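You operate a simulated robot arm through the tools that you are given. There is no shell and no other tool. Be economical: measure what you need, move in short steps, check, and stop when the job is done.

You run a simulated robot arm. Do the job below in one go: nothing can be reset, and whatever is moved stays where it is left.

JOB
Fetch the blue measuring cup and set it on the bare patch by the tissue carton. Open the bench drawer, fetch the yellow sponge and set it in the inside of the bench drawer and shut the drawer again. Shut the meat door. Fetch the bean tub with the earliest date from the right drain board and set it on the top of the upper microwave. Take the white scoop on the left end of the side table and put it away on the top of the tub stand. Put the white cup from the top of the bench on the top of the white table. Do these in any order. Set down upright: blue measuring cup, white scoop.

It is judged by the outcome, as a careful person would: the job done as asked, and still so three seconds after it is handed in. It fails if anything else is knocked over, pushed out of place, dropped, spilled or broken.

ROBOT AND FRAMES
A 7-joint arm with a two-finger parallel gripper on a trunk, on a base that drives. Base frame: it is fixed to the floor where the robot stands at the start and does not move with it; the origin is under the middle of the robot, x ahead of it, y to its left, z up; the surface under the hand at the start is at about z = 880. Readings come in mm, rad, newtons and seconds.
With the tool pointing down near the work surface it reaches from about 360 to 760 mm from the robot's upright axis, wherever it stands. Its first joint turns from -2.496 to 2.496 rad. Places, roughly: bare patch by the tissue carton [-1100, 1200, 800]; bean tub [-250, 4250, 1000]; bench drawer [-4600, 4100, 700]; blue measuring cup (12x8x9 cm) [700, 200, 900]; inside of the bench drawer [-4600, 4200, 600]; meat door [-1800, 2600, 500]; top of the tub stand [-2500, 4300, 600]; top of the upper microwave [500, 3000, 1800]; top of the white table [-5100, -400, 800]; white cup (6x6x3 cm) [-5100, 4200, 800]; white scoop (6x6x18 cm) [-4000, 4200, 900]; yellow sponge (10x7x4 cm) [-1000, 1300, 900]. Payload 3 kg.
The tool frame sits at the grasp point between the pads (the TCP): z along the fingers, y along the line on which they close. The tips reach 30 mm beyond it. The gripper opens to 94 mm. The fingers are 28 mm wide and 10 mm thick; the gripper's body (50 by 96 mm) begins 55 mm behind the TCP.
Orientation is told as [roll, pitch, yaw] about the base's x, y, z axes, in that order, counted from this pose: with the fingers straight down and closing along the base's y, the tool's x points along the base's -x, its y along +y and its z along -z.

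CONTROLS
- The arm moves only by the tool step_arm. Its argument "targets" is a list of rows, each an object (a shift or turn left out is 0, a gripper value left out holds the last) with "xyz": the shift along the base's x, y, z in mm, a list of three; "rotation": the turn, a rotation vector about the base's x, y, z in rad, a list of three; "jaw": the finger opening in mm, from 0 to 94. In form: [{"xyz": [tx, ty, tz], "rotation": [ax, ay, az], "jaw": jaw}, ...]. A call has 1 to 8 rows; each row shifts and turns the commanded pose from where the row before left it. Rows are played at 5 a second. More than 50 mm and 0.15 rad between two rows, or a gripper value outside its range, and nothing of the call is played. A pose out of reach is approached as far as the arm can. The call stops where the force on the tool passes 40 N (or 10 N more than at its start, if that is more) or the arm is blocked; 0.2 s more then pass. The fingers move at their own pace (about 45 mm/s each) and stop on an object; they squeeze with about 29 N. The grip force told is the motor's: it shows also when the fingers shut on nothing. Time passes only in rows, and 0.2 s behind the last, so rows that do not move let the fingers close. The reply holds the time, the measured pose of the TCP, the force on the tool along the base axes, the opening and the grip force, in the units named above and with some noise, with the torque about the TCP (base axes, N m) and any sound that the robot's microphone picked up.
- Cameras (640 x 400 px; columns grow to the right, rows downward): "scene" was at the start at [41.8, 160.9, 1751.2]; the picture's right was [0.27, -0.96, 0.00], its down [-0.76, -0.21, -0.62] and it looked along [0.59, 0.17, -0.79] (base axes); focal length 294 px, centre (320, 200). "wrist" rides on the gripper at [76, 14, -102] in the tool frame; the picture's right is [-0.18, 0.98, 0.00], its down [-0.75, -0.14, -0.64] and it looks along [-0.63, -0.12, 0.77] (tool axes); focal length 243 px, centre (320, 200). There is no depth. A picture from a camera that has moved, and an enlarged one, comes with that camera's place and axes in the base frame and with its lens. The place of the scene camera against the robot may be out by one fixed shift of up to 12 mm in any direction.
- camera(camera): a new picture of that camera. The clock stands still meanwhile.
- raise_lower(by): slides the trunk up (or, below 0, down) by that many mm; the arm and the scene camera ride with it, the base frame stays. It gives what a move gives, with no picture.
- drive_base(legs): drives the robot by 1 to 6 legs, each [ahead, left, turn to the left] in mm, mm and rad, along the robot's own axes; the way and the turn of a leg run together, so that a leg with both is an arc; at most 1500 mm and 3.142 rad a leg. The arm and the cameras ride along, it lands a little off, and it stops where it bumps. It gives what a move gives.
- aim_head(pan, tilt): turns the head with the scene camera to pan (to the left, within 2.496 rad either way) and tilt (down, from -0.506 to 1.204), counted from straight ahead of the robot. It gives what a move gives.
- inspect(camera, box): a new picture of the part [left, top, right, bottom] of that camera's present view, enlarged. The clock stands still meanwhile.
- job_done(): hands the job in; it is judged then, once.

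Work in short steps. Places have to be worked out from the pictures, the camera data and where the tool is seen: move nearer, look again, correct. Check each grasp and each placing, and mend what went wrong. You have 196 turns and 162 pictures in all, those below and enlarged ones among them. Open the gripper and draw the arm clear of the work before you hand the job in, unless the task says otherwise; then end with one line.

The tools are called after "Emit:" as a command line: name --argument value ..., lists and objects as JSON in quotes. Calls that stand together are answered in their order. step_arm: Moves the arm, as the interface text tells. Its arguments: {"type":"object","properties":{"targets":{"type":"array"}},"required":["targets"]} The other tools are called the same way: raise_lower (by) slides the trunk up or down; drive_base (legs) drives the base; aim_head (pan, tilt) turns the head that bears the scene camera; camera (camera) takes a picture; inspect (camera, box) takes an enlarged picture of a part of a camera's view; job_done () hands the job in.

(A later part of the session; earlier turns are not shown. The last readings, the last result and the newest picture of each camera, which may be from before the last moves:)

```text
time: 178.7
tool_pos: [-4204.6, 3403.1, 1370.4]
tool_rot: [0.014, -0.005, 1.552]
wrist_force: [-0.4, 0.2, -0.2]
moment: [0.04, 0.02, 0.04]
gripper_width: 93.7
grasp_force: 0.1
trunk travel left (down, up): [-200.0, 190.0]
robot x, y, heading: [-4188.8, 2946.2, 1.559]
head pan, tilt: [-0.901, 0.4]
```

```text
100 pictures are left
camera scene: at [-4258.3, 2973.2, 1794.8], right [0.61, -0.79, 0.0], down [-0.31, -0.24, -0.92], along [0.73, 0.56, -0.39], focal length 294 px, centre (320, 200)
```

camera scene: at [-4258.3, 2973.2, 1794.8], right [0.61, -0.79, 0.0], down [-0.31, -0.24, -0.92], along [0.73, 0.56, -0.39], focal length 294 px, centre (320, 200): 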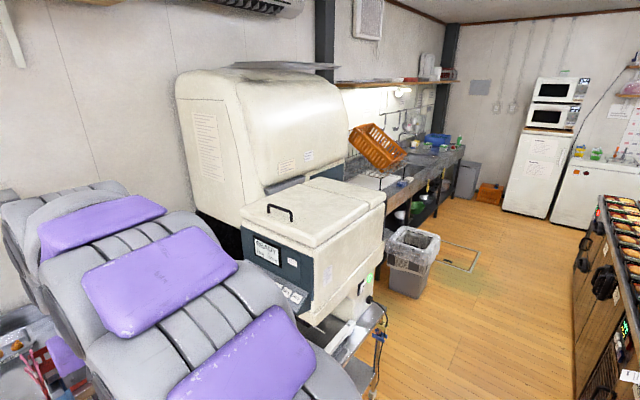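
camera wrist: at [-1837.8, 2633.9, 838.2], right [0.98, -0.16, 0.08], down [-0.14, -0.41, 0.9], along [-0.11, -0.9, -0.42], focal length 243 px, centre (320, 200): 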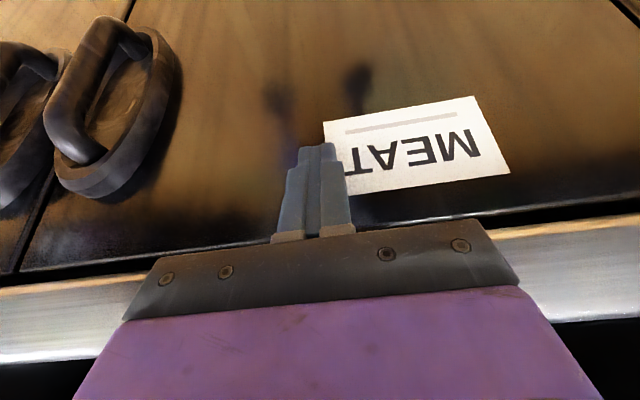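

The bench with its white drawer is ahead; the side table is to its right, hidden by the arm. I move right and closer so the side table's left end comes into view.

Emit:
drive_base --legs '[[250, -330, 0]]'

Emit:
aim_head --pan 0.2 --tilt 0.75

Emit:
camera --camera "scene"

Emit:
camera --camera "wrist"

```text
time: 181.3
tool_pos: [-3872.5, 3643.0, 1370.0]
tool_rot: [0.018, -0.007, 1.55]
wrist_force: [-0.7, 0.2, -0.2]
moment: [0.04, -0.02, 0.02]
gripper_width: 93.8
grasp_force: 0.1
trunk travel left (down, up): [-200.0, 190.0]
robot x, y, heading: [-3857.5, 3188.7, 1.559]
head pan, tilt: [-0.901, 0.4]
stopped in leg 1: the robot was blocked; the commanded pose is now the measured one
```

```text
time: 182.6
tool_pos: [-3880.2, 3641.9, 1370.4]
tool_rot: [0.012, -0.007, 1.552]
wrist_force: [0.0, 0.0, -0.2]
moment: [-0.02, 0.02, -0.03]
gripper_width: 93.9
grasp_force: 0.3
trunk travel left (down, up): [-200.0, 190.0]
robot x, y, heading: [-3859.8, 3187.5, 1.555]
head pan, tilt: [0.201, 0.75]
```

```text
99 pictures are left
camera scene: at [-4022.4, 3239.6, 1763.4], right [0.98, 0.18, 0.0], down [0.13, -0.67, -0.73], along [-0.13, 0.72, -0.68], focal length 294 px, centre (320, 200)
```

scene: 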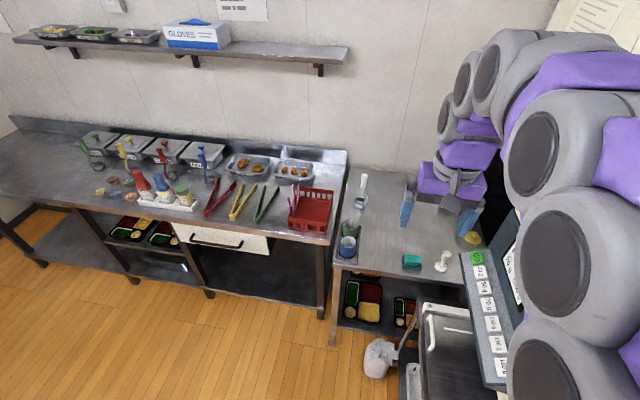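

```text
98 pictures are left
camera wrist: at [-3894.6, 3565.6, 1472.7], right [-0.98, 0.2, 0.01], down [0.16, 0.75, 0.65], along [0.12, 0.63, -0.76], focal length 243 px, centre (320, 200)
```

wrist: 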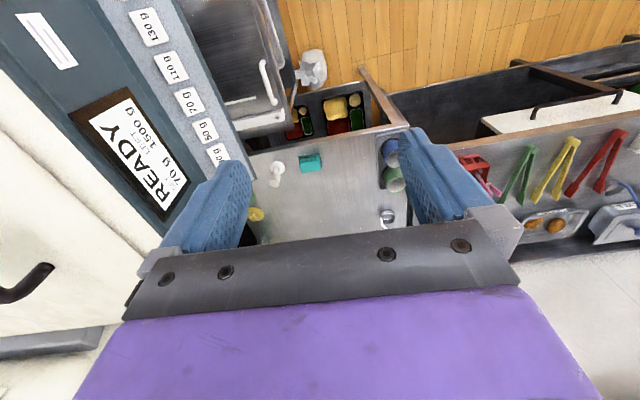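

Blocked near the dispenser's stand again, so I keep left of here. I zoom on the side table's left end.

Emit:
inspect --camera "scene" --box '[310, 160, 470, 290]'

Emit:
inspect --camera "scene" --box '[0, 120, 320, 290]'

```text
3.08 times, centred on (390, 225) of scene
camera zoom: at [-4022.4, 3239.6, 1763.4], right [0.98, 0.18, 0.0], down [0.13, -0.67, -0.73], along [-0.13, 0.72, -0.68], focal length 903 px, centre (105, 123)
```

zoom: 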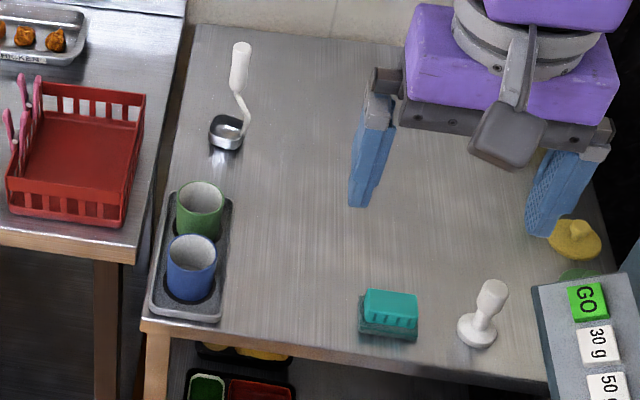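

```text
2.00 times, centred on (160, 205) of scene
camera zoom: at [-4022.4, 3239.6, 1763.4], right [0.98, 0.18, 0.0], down [0.13, -0.67, -0.73], along [-0.13, 0.72, -0.68], focal length 587 px, centre (640, 190)
```

zoom: 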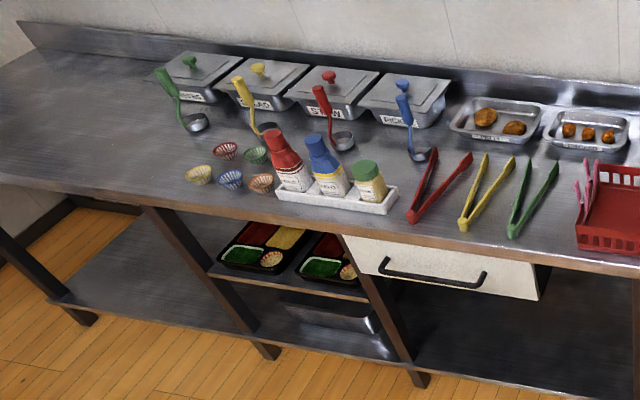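

The white-handled ladle standing at the left end [-4014,4260] is the white scoop. The most efficient order is opening the drawer first (handle ≈[-4655,4014,678]); I drive in front of it and turn the tool so it closes along y.

Emit:
drive_base --legs '[[-30, 600, 0], [0, 180, 0.012]]'

Emit:
step_arm --targets '[{"rotation": [0, 0, -0.145]}, {"rotation": [0, 0, -0.145]}, {"rotation": [0, 0, -0.145]}, {"rotation": [0, 0, -0.145]}, {"rotation": [0, 0, -0.145]}, {"rotation": [0, 0, -0.145]}, {"rotation": [0, 0, -0.145]}, {"rotation": [0, 0, -0.145]}]'

Emit:
step_arm --targets '[{"rotation": [0, 0, -0.145]}, {"rotation": [0, 0, -0.145]}, {"rotation": [0, 0, -0.1]}]'

Emit:
aim_head --pan 0.0 --tilt 0.75

Emit:
camera --camera "scene"

```text
time: 187.1
tool_pos: [-4677.5, 3622.7, 1370.0]
tool_rot: [0.004, -0.006, 1.565]
wrist_force: [-1.2, 0.0, -0.3]
moment: [0.05, 0.0, -0.03]
gripper_width: 94.1
grasp_force: 0.0
trunk travel left (down, up): [-200.0, 190.0]
robot x, y, heading: [-4643.5, 3165.1, 1.566]
head pan, tilt: [0.201, 0.75]
```

```text
time: 188.9
tool_pos: [-4682.3, 3622.2, 1369.8]
tool_rot: [0.002, -0.012, 0.403]
wrist_force: [0.3, 0.4, -0.3]
moment: [0.01, -0.02, -0.02]
gripper_width: 94.1
grasp_force: 0.1
trunk travel left (down, up): [-200.0, 190.0]
robot x, y, heading: [-4649.1, 3164.7, 1.566]
head pan, tilt: [0.201, 0.75]
```

```text
time: 189.7
tool_pos: [-4677.5, 3622.7, 1369.8]
tool_rot: [0.008, -0.013, 0.012]
wrist_force: [-0.6, -1.0, 0.0]
moment: [0.08, 0.0, 0.0]
gripper_width: 93.9
grasp_force: 0.1
trunk travel left (down, up): [-200.0, 190.0]
robot x, y, heading: [-4646.2, 3161.5, 1.567]
head pan, tilt: [0.201, 0.75]
```

```text
time: 190.4
tool_pos: [-4671.8, 3622.4, 1369.7]
tool_rot: [0.006, -0.008, 0.015]
wrist_force: [-0.2, 0.7, 0.0]
moment: [-0.01, -0.02, 0.01]
gripper_width: 94.0
grasp_force: 0.0
trunk travel left (down, up): [-200.0, 190.0]
robot x, y, heading: [-4637.7, 3167.2, 1.562]
head pan, tilt: [0.0, 0.75]
```

```text
95 pictures are left
camera scene: at [-4786.6, 3220.1, 1763.8], right [1.0, 0.0, 0.0], down [0.0, -0.68, -0.73], along [0.0, 0.73, -0.68], focal length 294 px, centre (320, 200)
```

scene: 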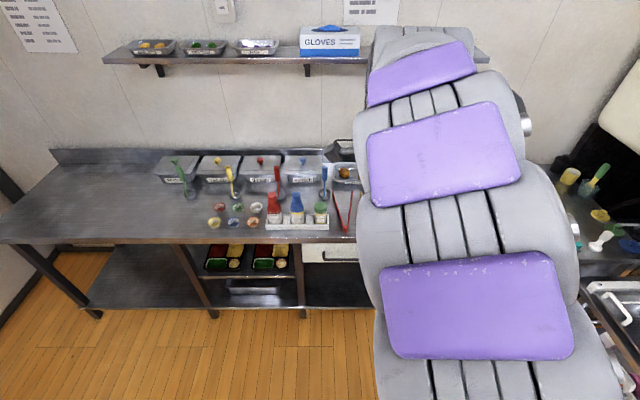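

The drawer spans x≈-4864…-4420. I lower the trunk, tilt the tool forward 1.0 rad and look with the wrist camera.

Emit:
raise_lower --by -200

Emit:
step_arm --targets '[{"rotation": [0.145, 0, 0]}, {"rotation": [0.145, 0, 0]}, {"rotation": [0.145, 0, 0]}, {"rotation": [0.145, 0, 0]}, {"rotation": [0.145, 0, 0]}, {"rotation": [0.145, 0, 0]}, {"rotation": [0.13, 0, 0]}]'

Emit:
camera --camera "wrist"

```text
time: 192.6
tool_pos: [-4674.0, 3621.8, 1171.2]
tool_rot: [0.008, -0.009, 0.012]
wrist_force: [0.3, -1.0, 0.5]
moment: [-0.01, -0.02, -0.04]
gripper_width: 94.0
grasp_force: 0.1
trunk travel left (down, up): [0.0, 390.0]
robot x, y, heading: [-4644.8, 3165.2, 1.568]
head pan, tilt: [0.0, 0.75]
```

```text
time: 194.2
tool_pos: [-4673.5, 3621.4, 1170.3]
tool_rot: [1.008, -0.016, 0.002]
wrist_force: [-0.4, 1.0, 0.2]
moment: [-0.04, 0.0, 0.01]
gripper_width: 93.9
grasp_force: 0.1
trunk travel left (down, up): [0.0, 390.0]
robot x, y, heading: [-4646.5, 3169.3, 1.569]
head pan, tilt: [0.0, 0.75]
```

```text
94 pictures are left
camera wrist: at [-4750.0, 3541.5, 1236.0], right [0.17, 0.52, 0.83], down [0.75, -0.62, 0.23], along [0.64, 0.59, -0.5], focal length 243 px, centre (320, 200)
```

wrist: 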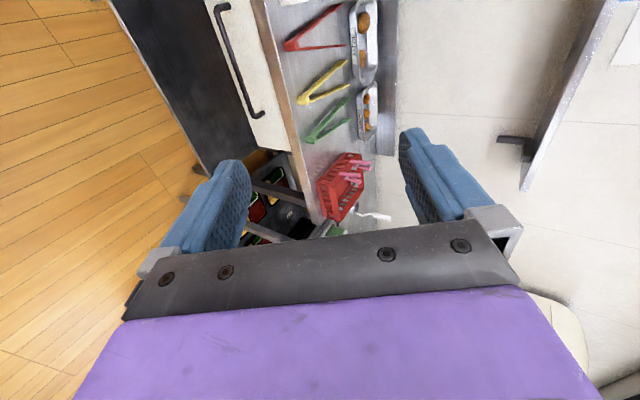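

Handle runs x≈-4766…-4508 at y≈4022. I drive 150 mm closer, extend and descend to a pre-grasp in front of it.

Emit:
drive_base --legs '[[150, 0, 0]]'

Emit:
step_arm --targets '[{"xyz": [10, 45, 0]}, {"xyz": [10, 45, -15]}, {"xyz": [10, 40, -25]}, {"xyz": [0, 10, -48]}, {"xyz": [0, 5, -48]}, {"xyz": [0, 0, -48]}, {"xyz": [0, 0, -48]}, {"xyz": [0, 0, -48]}]'

Emit:
step_arm --targets '[{"xyz": [0, 0, -48]}, {"xyz": [0, 0, -48]}, {"xyz": [0, 0, -48]}]'

Emit:
camera --camera "wrist"

```text
time: 195.6
tool_pos: [-4673.5, 3773.2, 1170.5]
tool_rot: [1.008, -0.017, 0.002]
wrist_force: [-0.3, 0.5, 0.6]
moment: [-0.01, 0.0, -0.02]
gripper_width: 94.1
grasp_force: 0.0
trunk travel left (down, up): [0.0, 390.0]
robot x, y, heading: [-4639.7, 3317.6, 1.57]
head pan, tilt: [0.0, 0.75]
```

```text
time: 197.4
tool_pos: [-4640.1, 3919.5, 889.6]
tool_rot: [1.009, -0.017, 0.0]
wrist_force: [0.1, 0.3, -0.5]
moment: [-0.01, -0.02, -0.03]
gripper_width: 93.9
grasp_force: 0.0
trunk travel left (down, up): [0.0, 390.0]
robot x, y, heading: [-4642.9, 3319.4, 1.567]
head pan, tilt: [0.0, 0.75]
```

```text
time: 198.2
tool_pos: [-4641.8, 3919.0, 744.9]
tool_rot: [1.008, -0.018, 0.002]
wrist_force: [0.1, 0.8, 1.0]
moment: [-0.02, 0.0, -0.03]
gripper_width: 94.2
grasp_force: 0.1
trunk travel left (down, up): [0.0, 390.0]
robot x, y, heading: [-4642.4, 3318.4, 1.567]
head pan, tilt: [0.0, 0.75]
```

```text
93 pictures are left
camera wrist: at [-4718.8, 3839.3, 810.5], right [0.17, 0.52, 0.83], down [0.75, -0.62, 0.24], along [0.64, 0.59, -0.5], focal length 243 px, centre (320, 200)
```

wrist: 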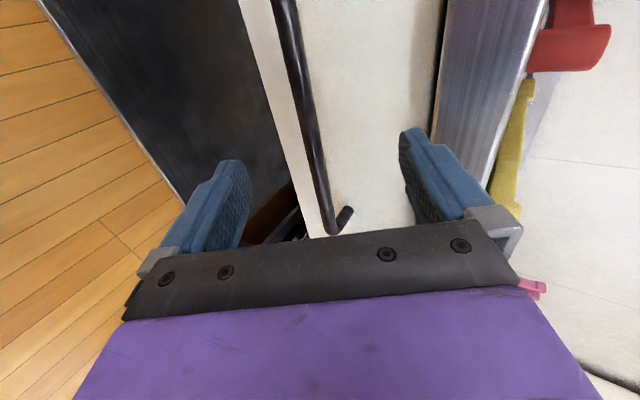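

The bar lies roughly at [y 4008, z 675]. I lower slightly, advance 55 mm along the tool axis and re-measure.

Emit:
step_arm --targets '[{"xyz": [0, 0, -14]}, {"xyz": [0, 23, -15]}, {"xyz": [0, 23, -15]}]'

Emit:
camera --camera "wrist"

Emit:
camera --camera "scene"

```text
time: 199.1
tool_pos: [-4643.0, 3961.4, 704.2]
tool_rot: [1.012, -0.014, -0.001]
wrist_force: [0.7, -39.3, 18.3]
moment: [2.25, 0.05, -0.03]
gripper_width: 90.9
grasp_force: 0.0
trunk travel left (down, up): [0.0, 390.0]
robot x, y, heading: [-4642.4, 3317.0, 1.569]
head pan, tilt: [0.0, 0.75]
stopped in row 3: the force on the tool passed its limit at 48 N (the readings are from after the stop); the commanded pose is now the measured one
```

```text
92 pictures are left
camera wrist: at [-4719.4, 3881.4, 771.1], right [0.17, 0.52, 0.84], down [0.75, -0.62, 0.23], along [0.64, 0.59, -0.5], focal length 243 px, centre (320, 200)
```

wrist: 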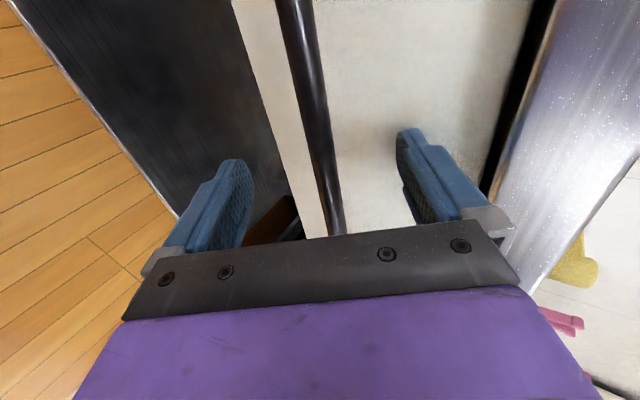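

```text
91 pictures are left
camera scene: at [-4787.3, 3363.9, 1564.2], right [1.0, 0.0, 0.0], down [0.0, -0.68, -0.73], along [0.0, 0.73, -0.68], focal length 294 px, centre (320, 200)
```

scene: 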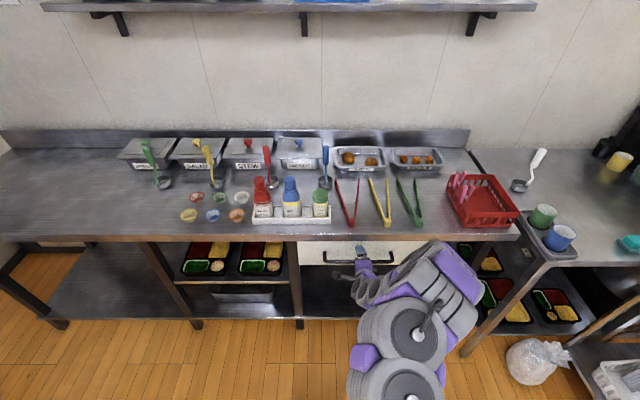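

The upper finger touched the drawer face (y≈4016); the bar is at about [3975, 701], already between the fingers near the TCP. I relieve slightly and close on it.

Emit:
step_arm --targets '[{"xyz": [0, -5, 3]}, {"jaw": 70}, {"jaw": 40}, {"jaw": 15}, {"jaw": 5}, {"jaw": 5}, {"jaw": 5}]'

Emit:
camera --camera "wrist"

```text
time: 200.7
tool_pos: [-4641.9, 3959.3, 706.2]
tool_rot: [1.008, -0.015, 0.001]
wrist_force: [1.2, 6.2, 7.5]
moment: [-0.66, 0.03, 0.1]
gripper_width: 14.2
grasp_force: 8.2
trunk travel left (down, up): [0.0, 390.0]
robot x, y, heading: [-4638.5, 3321.5, 1.564]
head pan, tilt: [0.0, 0.75]
```

```text
90 pictures are left
camera wrist: at [-4719.2, 3879.7, 771.7], right [0.17, 0.52, 0.83], down [0.75, -0.62, 0.23], along [0.64, 0.59, -0.5], focal length 243 px, centre (320, 200)
```

wrist: 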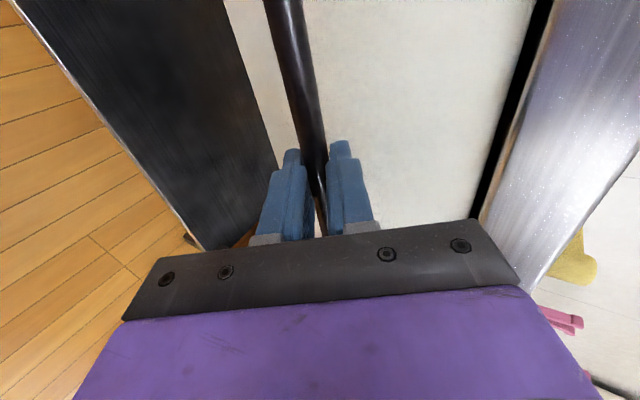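

The fingers hold the 14 mm bar. I pull 30 mm with the arm to feel the resistance.

Emit:
step_arm --targets '[{"xyz": [0, -10, 0]}, {"xyz": [0, -12, 0]}, {"xyz": [0, -12, 0]}]'

```text
time: 201.5
tool_pos: [-4642.2, 3924.6, 705.9]
tool_rot: [1.008, -0.015, 0.0]
wrist_force: [-3.0, -1.4, 16.6]
moment: [0.12, 1.15, -0.76]
gripper_width: 13.9
grasp_force: 45.0
trunk travel left (down, up): [0.0, 390.0]
robot x, y, heading: [-4643.6, 3322.2, 1.564]
head pan, tilt: [0.0, 0.75]
```

It moves with little resistance. I pull further by driving the base back 200 mm.

Emit:
drive_base --legs '[[-200, 0, 0]]'

Emit:
camera --camera "wrist"

Emit:
camera --camera "scene"

```text
time: 203.1
tool_pos: [-4641.5, 3729.6, 705.8]
tool_rot: [1.009, -0.015, -0.002]
wrist_force: [3.3, -0.7, 13.7]
moment: [0.1, 0.49, -1.53]
gripper_width: 13.8
grasp_force: 44.9
trunk travel left (down, up): [0.0, 390.0]
robot x, y, heading: [-4642.6, 3123.4, 1.569]
head pan, tilt: [0.0, 0.75]
```

```text
89 pictures are left
camera wrist: at [-4719.2, 3648.4, 771.7], right [0.17, 0.52, 0.83], down [0.75, -0.62, 0.23], along [0.64, 0.59, -0.5], focal length 243 px, centre (320, 200)
```

wrist: 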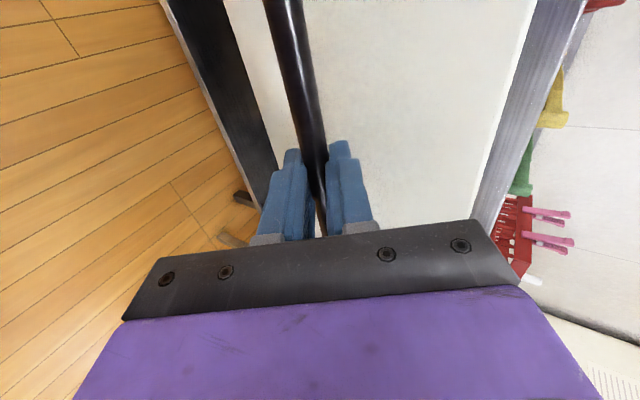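

```text
88 pictures are left
camera scene: at [-4786.7, 3173.2, 1563.9], right [1.0, 0.0, 0.0], down [0.0, -0.68, -0.73], along [0.0, 0.73, -0.68], focal length 294 px, centre (320, 200)
```

scene: 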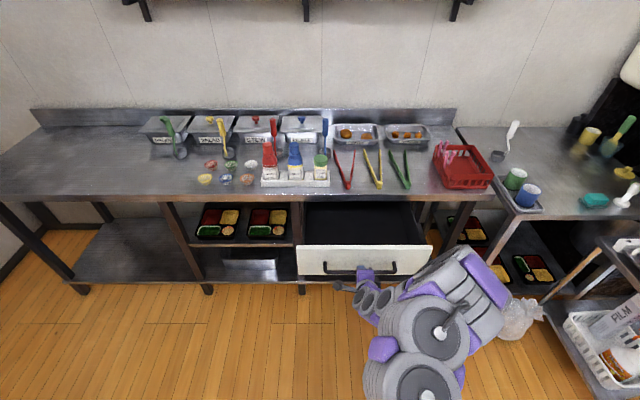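

The drawer is open about 230 mm. I release and back off along the tool axis.

Emit:
step_arm --targets '[{"jaw": 40}, {"jaw": 60}, {"jaw": 60}, {"xyz": [0, -25, 16]}, {"xyz": [0, -34, 21]}, {"xyz": [0, -25, 40]}, {"xyz": [0, 0, 49]}, {"xyz": [0, 0, 49]}]'

Emit:
camera --camera "scene"

```text
time: 204.9
tool_pos: [-4633.1, 3704.9, 842.9]
tool_rot: [1.009, -0.019, 0.0]
wrist_force: [0.5, 0.5, 1.0]
moment: [0.01, 0.0, -0.01]
gripper_width: 59.9
grasp_force: 0.0
out of reach, approached as far as the arm can: row 5, 6, 7, 8
trunk travel left (down, up): [0.0, 390.0]
robot x, y, heading: [-4647.3, 3123.0, 1.57]
head pan, tilt: [0.0, 0.75]
```

```text
87 pictures are left
camera scene: at [-4792.0, 3176.1, 1563.2], right [1.0, 0.0, 0.0], down [0.0, -0.68, -0.73], along [0.0, 0.73, -0.68], focal length 294 px, centre (320, 200)
```

scene: 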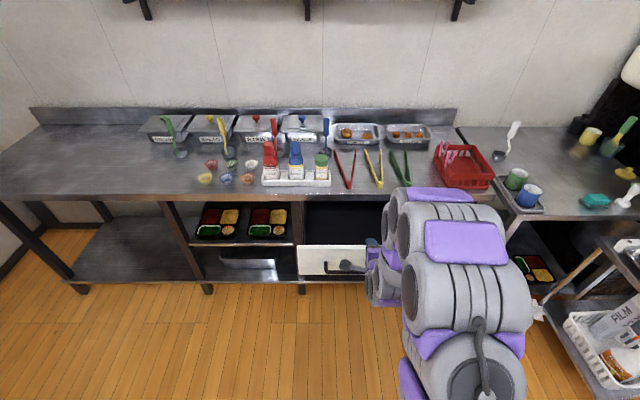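

Drawer is open and released. I raise and straighten the tool, turn it back to close along x, and drive in front of the side table for the scoop.

Emit:
drive_base --legs '[[-150, 0, 0]]'

Emit:
raise_lower --by 200

Emit:
step_arm --targets '[{"xyz": [0, 0, 40], "rotation": [-0.14, 0, 0]}, {"xyz": [0, 0, 40], "rotation": [-0.14, 0, 0]}, {"xyz": [0, -15, 40], "rotation": [-0.14, 0, 0]}, {"xyz": [0, -20, 40], "rotation": [-0.14, 0, 0]}, {"xyz": [0, -20, 40], "rotation": [-0.14, 0, 0]}, {"xyz": [0, -20, 40], "rotation": [-0.14, 0, 0]}, {"xyz": [0, -20, 0], "rotation": [-0.14, 0, 0]}, {"rotation": [0, 0, 0.14]}]'

Emit:
step_arm --targets '[{"rotation": [0, 0, 0.145]}, {"rotation": [0, 0, 0.145]}, {"rotation": [0, 0, 0.145]}, {"rotation": [0, 0, 0.145]}, {"rotation": [0, 0, 0.145]}, {"rotation": [0, 0, 0.145]}, {"rotation": [0, 0, 0.145]}, {"rotation": [0, 0, 0.145]}]'

Emit:
step_arm --targets '[{"rotation": [0, 0, 0.145]}, {"rotation": [0, 0, 0.12]}]'

Emit:
drive_base --legs '[[0, -540, 0]]'

```text
time: 206.3
tool_pos: [-4631.8, 3552.9, 843.7]
tool_rot: [1.009, -0.016, -0.001]
wrist_force: [-0.1, 0.3, -0.4]
moment: [0.03, 0.0, 0.02]
gripper_width: 59.8
grasp_force: 0.0
trunk travel left (down, up): [0.0, 390.0]
robot x, y, heading: [-4643.0, 2971.1, 1.569]
head pan, tilt: [0.0, 0.75]
```

```text
time: 208.4
tool_pos: [-4632.4, 3552.7, 1044.2]
tool_rot: [1.008, -0.015, -0.001]
wrist_force: [-1.2, -0.9, -0.2]
moment: [0.01, 0.0, -0.03]
gripper_width: 60.2
grasp_force: 0.0
trunk travel left (down, up): [-200.0, 190.0]
robot x, y, heading: [-4644.0, 2971.8, 1.569]
head pan, tilt: [0.0, 0.75]
```

```text
time: 210.2
tool_pos: [-4633.2, 3457.9, 1284.5]
tool_rot: [0.03, -0.009, 0.153]
wrist_force: [0.3, 0.0, 0.0]
moment: [-0.01, 0.02, 0.01]
gripper_width: 60.1
grasp_force: 0.1
trunk travel left (down, up): [-200.0, 190.0]
robot x, y, heading: [-4645.3, 2970.9, 1.565]
head pan, tilt: [0.0, 0.75]
```

```text
time: 212.1
tool_pos: [-4632.5, 3458.5, 1285.3]
tool_rot: [0.029, -0.006, 1.313]
wrist_force: [-0.1, -0.1, -0.8]
moment: [0.02, 0.04, -0.04]
gripper_width: 59.8
grasp_force: 0.1
trunk travel left (down, up): [-200.0, 190.0]
robot x, y, heading: [-4643.6, 2971.5, 1.564]
head pan, tilt: [0.0, 0.75]
```

```text
time: 212.7
tool_pos: [-4631.5, 3458.5, 1285.3]
tool_rot: [0.032, -0.007, 1.58]
wrist_force: [-0.2, 0.0, -0.7]
moment: [0.0, -0.02, -0.01]
gripper_width: 60.0
grasp_force: 0.0
trunk travel left (down, up): [-200.0, 190.0]
robot x, y, heading: [-4645.6, 2970.5, 1.575]
head pan, tilt: [0.0, 0.75]
```

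```text
time: 215.8
tool_pos: [-4097.9, 3457.7, 1285.4]
tool_rot: [0.026, -0.008, 1.582]
wrist_force: [1.7, 0.1, -0.5]
moment: [0.0, -0.04, 0.01]
gripper_width: 60.0
grasp_force: 0.1
trunk travel left (down, up): [-200.0, 190.0]
robot x, y, heading: [-4101.4, 2972.0, 1.572]
head pan, tilt: [0.0, 0.75]
```

Now I drive up to the side table and look with both cameras.

Emit:
drive_base --legs '[[470, 0, 0]]'

Emit:
aim_head --pan -0.1 --tilt 0.75

Emit:
camera --camera "scene"

Emit:
camera --camera "wrist"

```text
time: 218.6
tool_pos: [-4089.5, 3925.3, 1284.1]
tool_rot: [0.037, -0.008, 1.586]
wrist_force: [-0.6, 0.8, -0.8]
moment: [-0.02, -0.03, 0.01]
gripper_width: 60.1
grasp_force: 0.2
trunk travel left (down, up): [-200.0, 190.0]
robot x, y, heading: [-4100.3, 3439.1, 1.574]
head pan, tilt: [0.0, 0.75]
```

```text
time: 219.2
tool_pos: [-4093.9, 3922.8, 1286.7]
tool_rot: [0.031, -0.009, 1.583]
wrist_force: [0.0, 0.7, 0.7]
moment: [0.03, 0.02, 0.02]
gripper_width: 60.1
grasp_force: 0.0
trunk travel left (down, up): [-200.0, 190.0]
robot x, y, heading: [-4105.8, 3439.2, 1.575]
head pan, tilt: [-0.099, 0.75]
```

```text
86 pictures are left
camera scene: at [-4241.2, 3490.3, 1763.6], right [1.0, -0.09, 0.0], down [-0.06, -0.68, -0.73], along [0.07, 0.73, -0.68], focal length 294 px, centre (320, 200)
```

scene: 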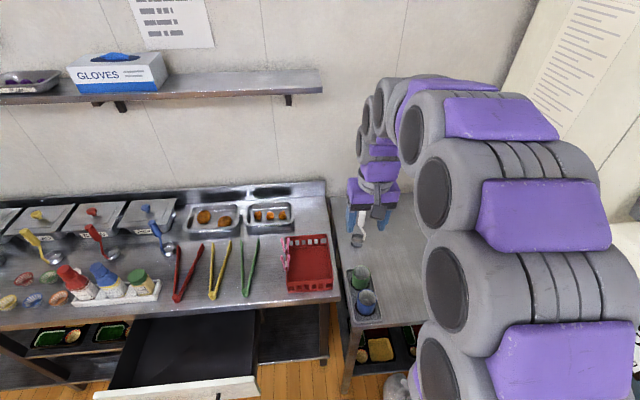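

```text
85 pictures are left
camera wrist: at [-4102.6, 3845.2, 1388.2], right [-0.98, 0.17, 0.03], down [0.15, 0.75, 0.64], along [0.08, 0.64, -0.76], focal length 243 px, centre (320, 200)
```

wrist: 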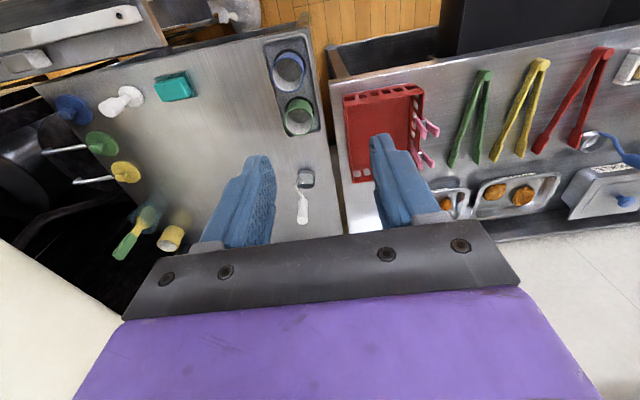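

Arrived without bumping; the scoop is ahead at about [-4012,4245]. I move nearer above it and re-measure.

Emit:
step_arm --targets '[{"xyz": [15, 40, -20], "rotation": [-0.03, 0, 0], "jaw": 94}, {"xyz": [15, 40, -25]}, {"xyz": [15, 40, -25]}, {"xyz": [15, 40, -25]}, {"xyz": [10, 20, -40]}]'

Emit:
camera --camera "wrist"

```text
time: 220.4
tool_pos: [-4020.2, 4104.5, 1150.6]
tool_rot: [0.035, 0.023, 1.585]
wrist_force: [-0.7, -1.3, 0.1]
moment: [0.0, -0.03, 0.04]
gripper_width: 94.1
grasp_force: 0.2
trunk travel left (down, up): [-200.0, 190.0]
robot x, y, heading: [-4106.1, 3435.5, 1.576]
head pan, tilt: [-0.099, 0.75]
```

```text
84 pictures are left
camera wrist: at [-4030.5, 4029.2, 1254.9], right [-0.98, 0.17, 0.03], down [0.15, 0.77, 0.62], along [0.08, 0.62, -0.78], focal length 243 px, centre (320, 200)
```

wrist: 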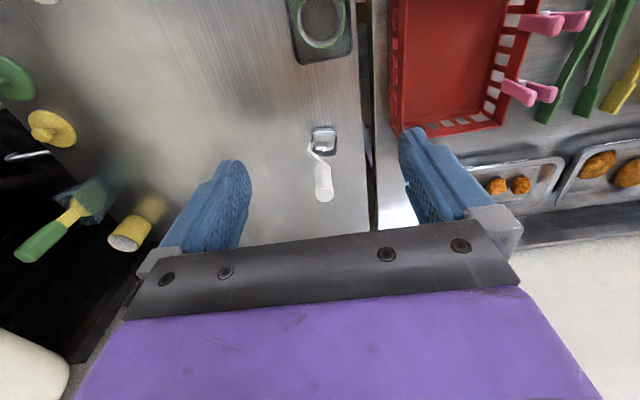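

Handle stands near [-4008,4240], top ≈980; a bit far. The table's front edge is ≈3865, so I drive 80 mm closer.

Emit:
drive_base --legs '[[80, 0, 0]]'

Emit:
step_arm --targets '[{"xyz": [3, 0, -25], "rotation": [-0.02, -0.03, 0]}, {"xyz": [3, 0, -30]}, {"xyz": [3, 0, -30]}]'

Emit:
camera --camera "wrist"

Emit:
inspect --camera "scene" --box '[290, 120, 450, 320]'

```text
time: 221.5
tool_pos: [-4020.6, 4183.9, 1149.8]
tool_rot: [0.033, 0.023, 1.587]
wrist_force: [0.5, 0.6, -1.2]
moment: [0.0, 0.0, -0.03]
gripper_width: 94.0
grasp_force: 0.0
trunk travel left (down, up): [-200.0, 190.0]
robot x, y, heading: [-4105.3, 3520.1, 1.575]
head pan, tilt: [-0.099, 0.75]
```

```text
time: 222.3
tool_pos: [-4011.5, 4179.1, 1065.6]
tool_rot: [0.003, 0.041, 1.586]
wrist_force: [0.6, 0.9, -0.7]
moment: [-0.04, -0.01, -0.01]
gripper_width: 93.7
grasp_force: 0.0
trunk travel left (down, up): [-200.0, 190.0]
robot x, y, heading: [-4101.7, 3518.2, 1.575]
head pan, tilt: [-0.099, 0.75]
```

```text
83 pictures are left
camera wrist: at [-4025.1, 4107.2, 1172.6], right [-0.99, 0.17, 0.0], down [0.13, 0.78, 0.61], along [0.11, 0.6, -0.79], focal length 243 px, centre (320, 200)
```

wrist: 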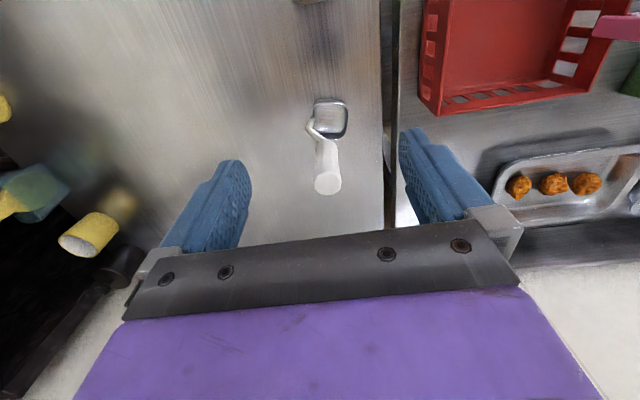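

```text
2.00 times, centred on (370, 220) of scene
camera zoom: at [-4239.9, 3573.4, 1763.5], right [1.0, -0.09, 0.0], down [-0.06, -0.68, -0.73], along [0.07, 0.73, -0.68], focal length 587 px, centre (220, 160)
```

zoom: 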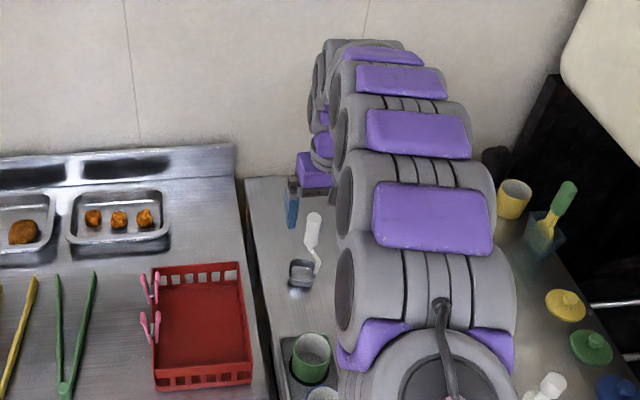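

Handle is at [-4007,4233]. I align over it, level the tool, and descend to z≈945.

Emit:
step_arm --targets '[{"xyz": [2, 27, 0], "rotation": [0.04, 0, 0]}, {"xyz": [2, 27, 0]}, {"xyz": [0, 0, -40]}]'

Emit:
camera --camera "wrist"

```text
time: 223.1
tool_pos: [-4008.8, 4234.9, 1026.6]
tool_rot: [0.001, 0.0, 1.584]
wrist_force: [-0.9, 0.5, -0.3]
moment: [0.01, 0.01, 0.0]
gripper_width: 94.1
grasp_force: 0.1
trunk travel left (down, up): [-200.0, 190.0]
robot x, y, heading: [-4108.5, 3517.0, 1.577]
head pan, tilt: [-0.099, 0.75]
```

```text
81 pictures are left
camera wrist: at [-4021.4, 4157.7, 1129.8], right [-0.99, 0.17, 0.0], down [0.13, 0.76, 0.64], along [0.11, 0.63, -0.77], focal length 243 px, centre (320, 200)
```

wrist: 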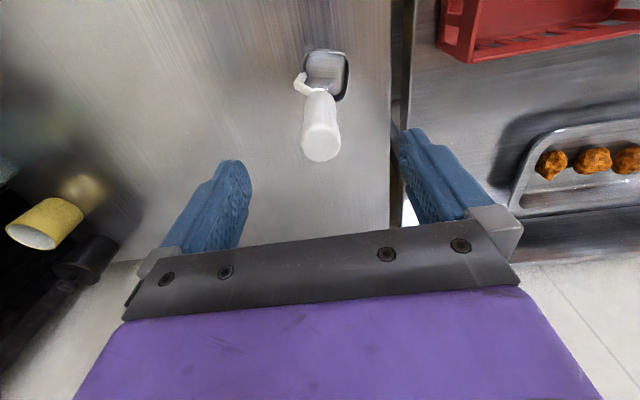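

Well aligned. Descend and grip.

Emit:
step_arm --targets '[{"xyz": [0, -1, -42]}, {"xyz": [0, 0, -43]}, {"jaw": 60}, {"jaw": 30}, {"jaw": 15}, {"jaw": 10}, {"jaw": 10}]'

Emit:
camera --camera "wrist"

```text
time: 224.7
tool_pos: [-4010.3, 4232.1, 944.1]
tool_rot: [0.002, -0.005, 1.585]
wrist_force: [-3.1, 1.7, 21.5]
moment: [-0.1, 0.57, -0.06]
gripper_width: 26.9
grasp_force: 25.5
trunk travel left (down, up): [-200.0, 190.0]
robot x, y, heading: [-4103.3, 3522.3, 1.579]
head pan, tilt: [-0.099, 0.75]
```

```text
80 pictures are left
camera wrist: at [-4023.4, 4154.5, 1047.3], right [-0.99, 0.17, 0.0], down [0.13, 0.75, 0.64], along [0.11, 0.63, -0.77], focal length 243 px, centre (320, 200)
```

wrist: 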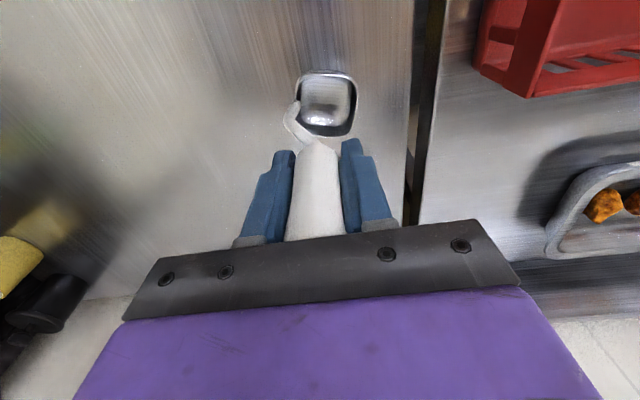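

Handle gripped at 27 mm. I lift.

Emit:
step_arm --targets '[{"xyz": [0, 0, 15]}, {"xyz": [0, 0, 40]}, {"xyz": [0, 0, 48]}, {"xyz": [0, 0, 48]}, {"xyz": [0, 0, 48]}]'

Emit:
camera --camera "wrist"

```text
time: 225.9
tool_pos: [-4008.9, 4231.4, 1141.8]
tool_rot: [0.004, -0.002, 1.583]
wrist_force: [-0.1, -0.4, -1.4]
moment: [0.05, 0.01, 0.02]
gripper_width: 26.7
grasp_force: 29.2
trunk travel left (down, up): [-200.0, 190.0]
robot x, y, heading: [-4104.0, 3519.6, 1.582]
head pan, tilt: [-0.099, 0.75]
```

```text
79 pictures are left
camera wrist: at [-4021.8, 4155.3, 1245.2], right [-0.99, 0.17, 0.0], down [0.13, 0.76, 0.64], along [0.11, 0.63, -0.77], focal length 243 px, centre (320, 200)
```

wrist: 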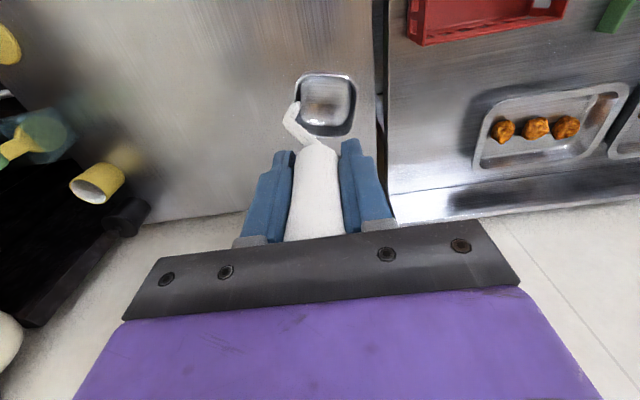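

Scoop held upright. I retract, back out, turn to +x, drive along the aisle centre past the machine, and look at the tub stand.

Emit:
step_arm --targets '[{"xyz": [-15, -45, 10]}, {"xyz": [-15, -45, 10]}, {"xyz": [-15, -45, 10]}, {"xyz": [-15, -45, 10]}, {"xyz": [-15, -45, 10]}]'

Emit:
drive_base --legs '[[-570, 0, 0], [0, 0, -1.58], [1450, 0, 0]]'

Emit:
aim_head --pan 1.3 --tilt 0.6

Emit:
camera --camera "scene"

```text
time: 227.1
tool_pos: [-4084.0, 4006.1, 1192.7]
tool_rot: [0.001, 0.0, 1.583]
wrist_force: [0.4, -0.2, -1.1]
moment: [0.02, 0.0, 0.03]
gripper_width: 26.2
grasp_force: 29.2
trunk travel left (down, up): [-200.0, 190.0]
robot x, y, heading: [-4104.8, 3517.2, 1.573]
head pan, tilt: [-0.099, 0.75]
```

```text
time: 241.0
tool_pos: [-2154.4, 2911.3, 1191.3]
tool_rot: [0.001, 0.0, 0.0]
wrist_force: [0.4, 0.6, -1.4]
moment: [0.0, 0.0, -0.02]
gripper_width: 23.2
grasp_force: 28.6
trunk travel left (down, up): [-200.0, 190.0]
robot x, y, heading: [-2643.4, 2937.9, -0.008]
head pan, tilt: [-0.099, 0.75]
```

```text
time: 242.6
tool_pos: [-2155.3, 2911.3, 1191.8]
tool_rot: [0.001, -0.001, 0.001]
wrist_force: [-0.4, 0.8, -0.9]
moment: [0.01, -0.02, 0.03]
gripper_width: 23.1
grasp_force: 28.2
trunk travel left (down, up): [-200.0, 190.0]
robot x, y, heading: [-2647.9, 2940.8, -0.006]
head pan, tilt: [1.3, 0.6]
```

```text
78 pictures are left
camera scene: at [-2648.9, 3159.9, 1776.5], right [0.96, -0.28, 0.0], down [-0.16, -0.54, -0.82], along [0.23, 0.79, -0.57], focal length 294 px, centre (320, 200)
```

scene: 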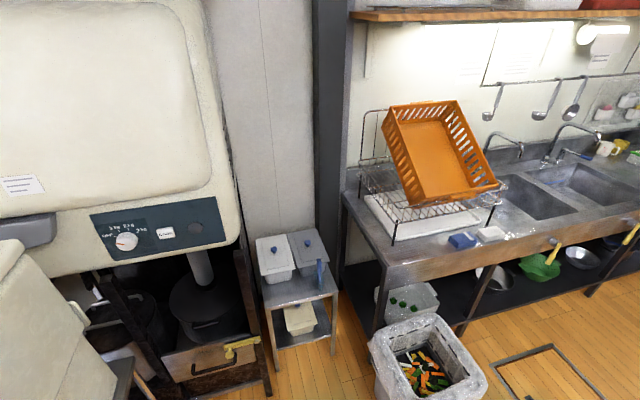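

Tub stand seen: two lidded tubs at back, free strip in front. I zoom on it and check the scoop in the grip (width changed to 23 mm).

Emit:
inspect --camera "scene" --box '[220, 220, 380, 360]'

Emit:
camera --camera "wrist"

```text
2.86 times, centred on (300, 290) of scene
camera zoom: at [-2648.9, 3159.9, 1776.5], right [0.96, -0.28, 0.0], down [-0.16, -0.54, -0.82], along [0.23, 0.79, -0.57], focal length 838 px, centre (377, -57)
```

zoom: 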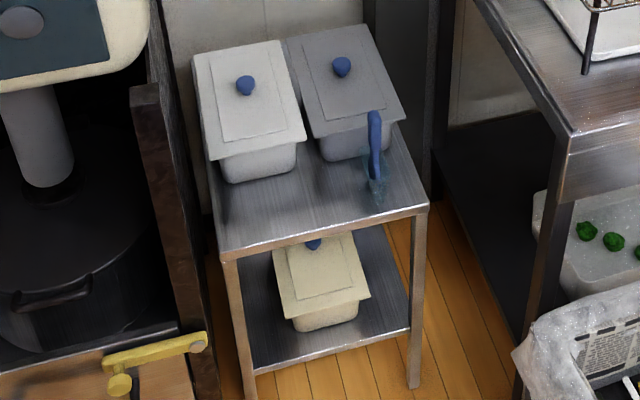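

```text
76 pictures are left
camera wrist: at [-2232.1, 2924.5, 1294.0], right [0.18, 0.98, 0.0], down [0.75, -0.14, 0.64], along [0.63, -0.12, -0.77], focal length 243 px, centre (320, 200)
```

wrist: 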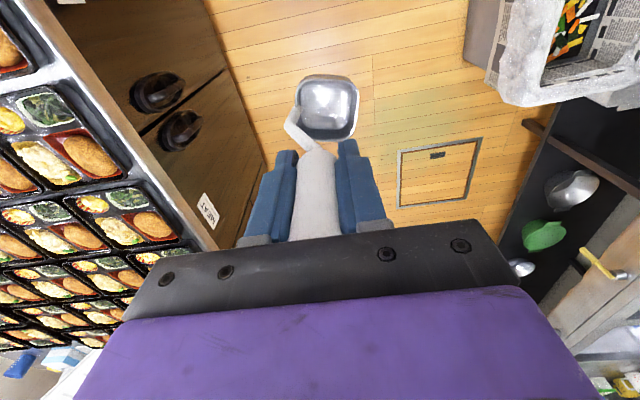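

A blue scoop stands at front-right and tubs at back; the free spot is around [-2535,4068]. I turn, drive up to the stand, and lower the trunk.

Emit:
drive_base --legs '[[0, 0, 1.577], [520, -75, 0]]'

Emit:
raise_lower --by -200

Emit:
aim_head --pan 0.0 --tilt 0.9

Emit:
camera --camera "scene"

Emit:
camera --camera "wrist"

```text
time: 249.4
tool_pos: [-2547.0, 3943.9, 1190.7]
tool_rot: [0.002, -0.001, 1.583]
wrist_force: [-0.1, 0.3, -1.9]
moment: [-0.01, -0.04, 0.02]
gripper_width: 22.8
grasp_force: 28.9
trunk travel left (down, up): [-200.0, 190.0]
robot x, y, heading: [-2569.9, 3453.3, 1.574]
head pan, tilt: [1.3, 0.6]
```

```text
time: 251.6
tool_pos: [-2545.2, 3942.4, 991.7]
tool_rot: [0.001, -0.001, 1.582]
wrist_force: [-0.4, 1.1, -0.6]
moment: [-0.02, 0.0, 0.01]
gripper_width: 22.9
grasp_force: 28.4
trunk travel left (down, up): [0.0, 390.0]
robot x, y, heading: [-2567.7, 3454.3, 1.574]
head pan, tilt: [1.3, 0.6]
```

```text
time: 253.1
tool_pos: [-2546.6, 3942.8, 991.6]
tool_rot: [0.002, -0.001, 1.581]
wrist_force: [-0.8, -0.2, -1.1]
moment: [0.01, -0.02, -0.02]
gripper_width: 23.0
grasp_force: 29.2
trunk travel left (down, up): [0.0, 390.0]
robot x, y, heading: [-2567.2, 3457.2, 1.574]
head pan, tilt: [0.0, 0.901]
```

```text
75 pictures are left
camera scene: at [-2713.7, 3501.1, 1551.7], right [1.0, 0.0, 0.0], down [0.0, -0.78, -0.62], along [0.0, 0.62, -0.78], focal length 294 px, centre (320, 200)
```

scene: 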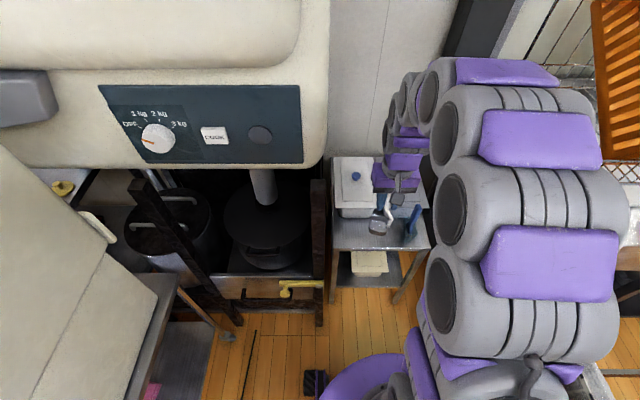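

```text
74 pictures are left
camera wrist: at [-2559.4, 3865.6, 1094.3], right [-0.98, 0.17, 0.0], down [0.14, 0.75, 0.64], along [0.11, 0.63, -0.77], focal length 243 px, centre (320, 200)
```

wrist: 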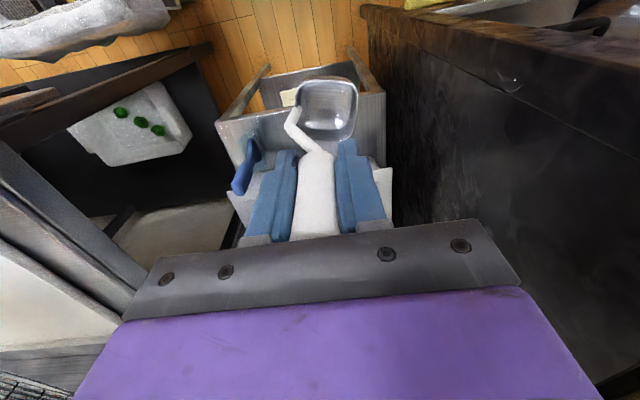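

Geometry agrees: stand x -2656…-2326, front y≈4020; blue scoop at [-2378,4080]. I move over [-2545,4068] and descend toward contact.

Emit:
step_arm --targets '[{"xyz": [0, 42, 0]}, {"xyz": [0, 42, 0]}, {"xyz": [2, 41, 0]}, {"xyz": [0, 0, -45]}, {"xyz": [0, 0, -45]}, {"xyz": [0, 0, -45]}, {"xyz": [0, 0, -40]}]'

Emit:
camera --camera "wrist"

Emit:
inspect --camera "scene" --box '[300, 130, 460, 300]'

```text
time: 254.7
tool_pos: [-2543.7, 4067.6, 815.2]
tool_rot: [0.004, -0.001, 1.582]
wrist_force: [1.3, 0.3, -0.2]
moment: [0.0, -0.03, -0.02]
gripper_width: 22.9
grasp_force: 29.4
trunk travel left (down, up): [0.0, 390.0]
robot x, y, heading: [-2569.9, 3456.9, 1.577]
head pan, tilt: [0.0, 0.901]
```

```text
73 pictures are left
camera wrist: at [-2556.9, 3990.9, 918.4], right [-0.98, 0.17, 0.0], down [0.14, 0.75, 0.64], along [0.11, 0.63, -0.77], focal length 243 px, centre (320, 200)
```

wrist: 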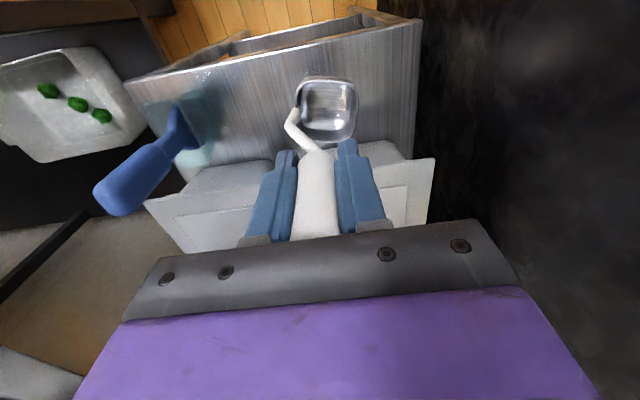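

```text
2.35 times, centred on (380, 215) of scene
camera zoom: at [-2713.6, 3503.2, 1551.6], right [1.0, 0.0, 0.0], down [0.0, -0.79, -0.62], along [0.0, 0.62, -0.79], focal length 690 px, centre (179, 165)
```

zoom: 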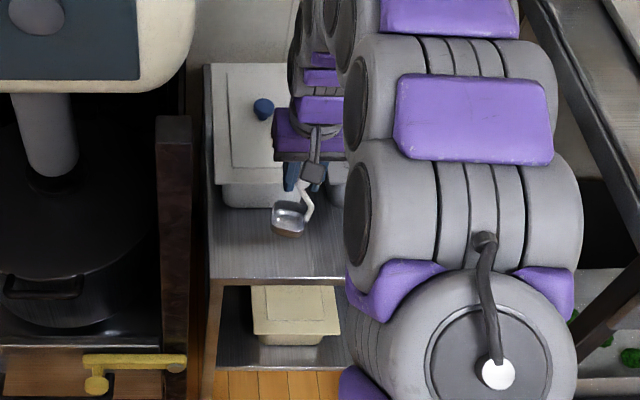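

Clear of tub lid and blue scoop. Descend slowly with force checks.

Emit:
step_arm --targets '[{"xyz": [0, 0, -15]}, {"xyz": [0, 0, -10]}, {"xyz": [0, 0, -8]}, {"xyz": [0, 0, -5]}]'

Emit:
step_arm --targets '[{"xyz": [0, 0, -5]}, {"xyz": [0, 0, -5]}]'

```text
time: 255.7
tool_pos: [-2543.5, 4067.7, 777.9]
tool_rot: [0.002, -0.002, 1.58]
wrist_force: [-0.4, -0.1, -0.3]
moment: [-0.01, 0.01, 0.01]
gripper_width: 22.9
grasp_force: 29.0
trunk travel left (down, up): [0.0, 390.0]
robot x, y, heading: [-2570.4, 3457.2, 1.576]
head pan, tilt: [0.0, 0.901]
```

```text
time: 256.3
tool_pos: [-2543.7, 4066.9, 768.2]
tool_rot: [0.004, -0.002, 1.58]
wrist_force: [-0.4, 0.8, -2.0]
moment: [0.02, -0.02, 0.0]
gripper_width: 22.8
grasp_force: 28.7
trunk travel left (down, up): [0.0, 390.0]
robot x, y, heading: [-2568.0, 3455.7, 1.573]
head pan, tilt: [0.0, 0.901]
```

No contact yet; continue in 4 mm steps.

Emit:
step_arm --targets '[{"xyz": [0, 0, -4]}, {"xyz": [0, 0, -4]}, {"xyz": [0, 0, -4]}]'

Emit:
step_arm --targets '[{"xyz": [0, 0, -4]}, {"xyz": [0, 0, -4]}]'

Emit:
camera --camera "wrist"

```text
time: 257.1
tool_pos: [-2545.2, 4068.1, 757.5]
tool_rot: [0.004, -0.004, 1.58]
wrist_force: [-0.1, -0.9, -1.5]
moment: [-0.02, 0.0, 0.01]
gripper_width: 23.0
grasp_force: 29.1
trunk travel left (down, up): [0.0, 390.0]
robot x, y, heading: [-2570.9, 3459.5, 1.575]
head pan, tilt: [0.0, 0.901]
```

```text
time: 257.7
tool_pos: [-2543.4, 4068.5, 749.1]
tool_rot: [0.003, -0.001, 1.58]
wrist_force: [0.2, -0.6, -1.0]
moment: [-0.02, -0.06, 0.04]
gripper_width: 23.0
grasp_force: 29.2
trunk travel left (down, up): [0.0, 390.0]
robot x, y, heading: [-2568.4, 3459.0, 1.566]
head pan, tilt: [0.0, 0.901]
```

```text
71 pictures are left
camera wrist: at [-2557.3, 3990.3, 851.3], right [-0.98, 0.17, 0.0], down [0.14, 0.75, 0.64], along [0.11, 0.63, -0.77], focal length 243 px, centre (320, 200)
```

wrist: 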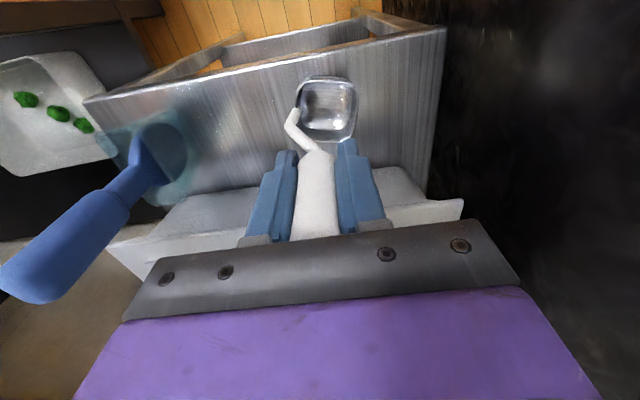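

Still not touching; the shadow is closing in. Continue.

Emit:
step_arm --targets '[{"xyz": [0, 0, -4]}, {"xyz": [0, 0, -4]}, {"xyz": [0, 0, -4]}]'

Emit:
step_arm --targets '[{"xyz": [0, 0, -4]}, {"xyz": [0, 0, -4]}, {"xyz": [0, 0, -4]}]'

```text
time: 258.5
tool_pos: [-2543.7, 4066.9, 736.0]
tool_rot: [0.004, -0.002, 1.582]
wrist_force: [-0.4, 0.5, -1.3]
moment: [-0.01, 0.0, 0.01]
gripper_width: 22.9
grasp_force: 29.2
trunk travel left (down, up): [0.0, 390.0]
robot x, y, heading: [-2571.7, 3456.3, 1.576]
head pan, tilt: [0.0, 0.901]
```

```text
time: 259.3
tool_pos: [-2543.1, 4067.3, 725.8]
tool_rot: [0.001, -0.003, 1.583]
wrist_force: [0.7, -2.2, 6.9]
moment: [-0.28, -0.1, -0.05]
gripper_width: 23.0
grasp_force: 29.7
trunk travel left (down, up): [0.0, 390.0]
robot x, y, heading: [-2570.5, 3456.2, 1.575]
head pan, tilt: [0.0, 0.901]
```

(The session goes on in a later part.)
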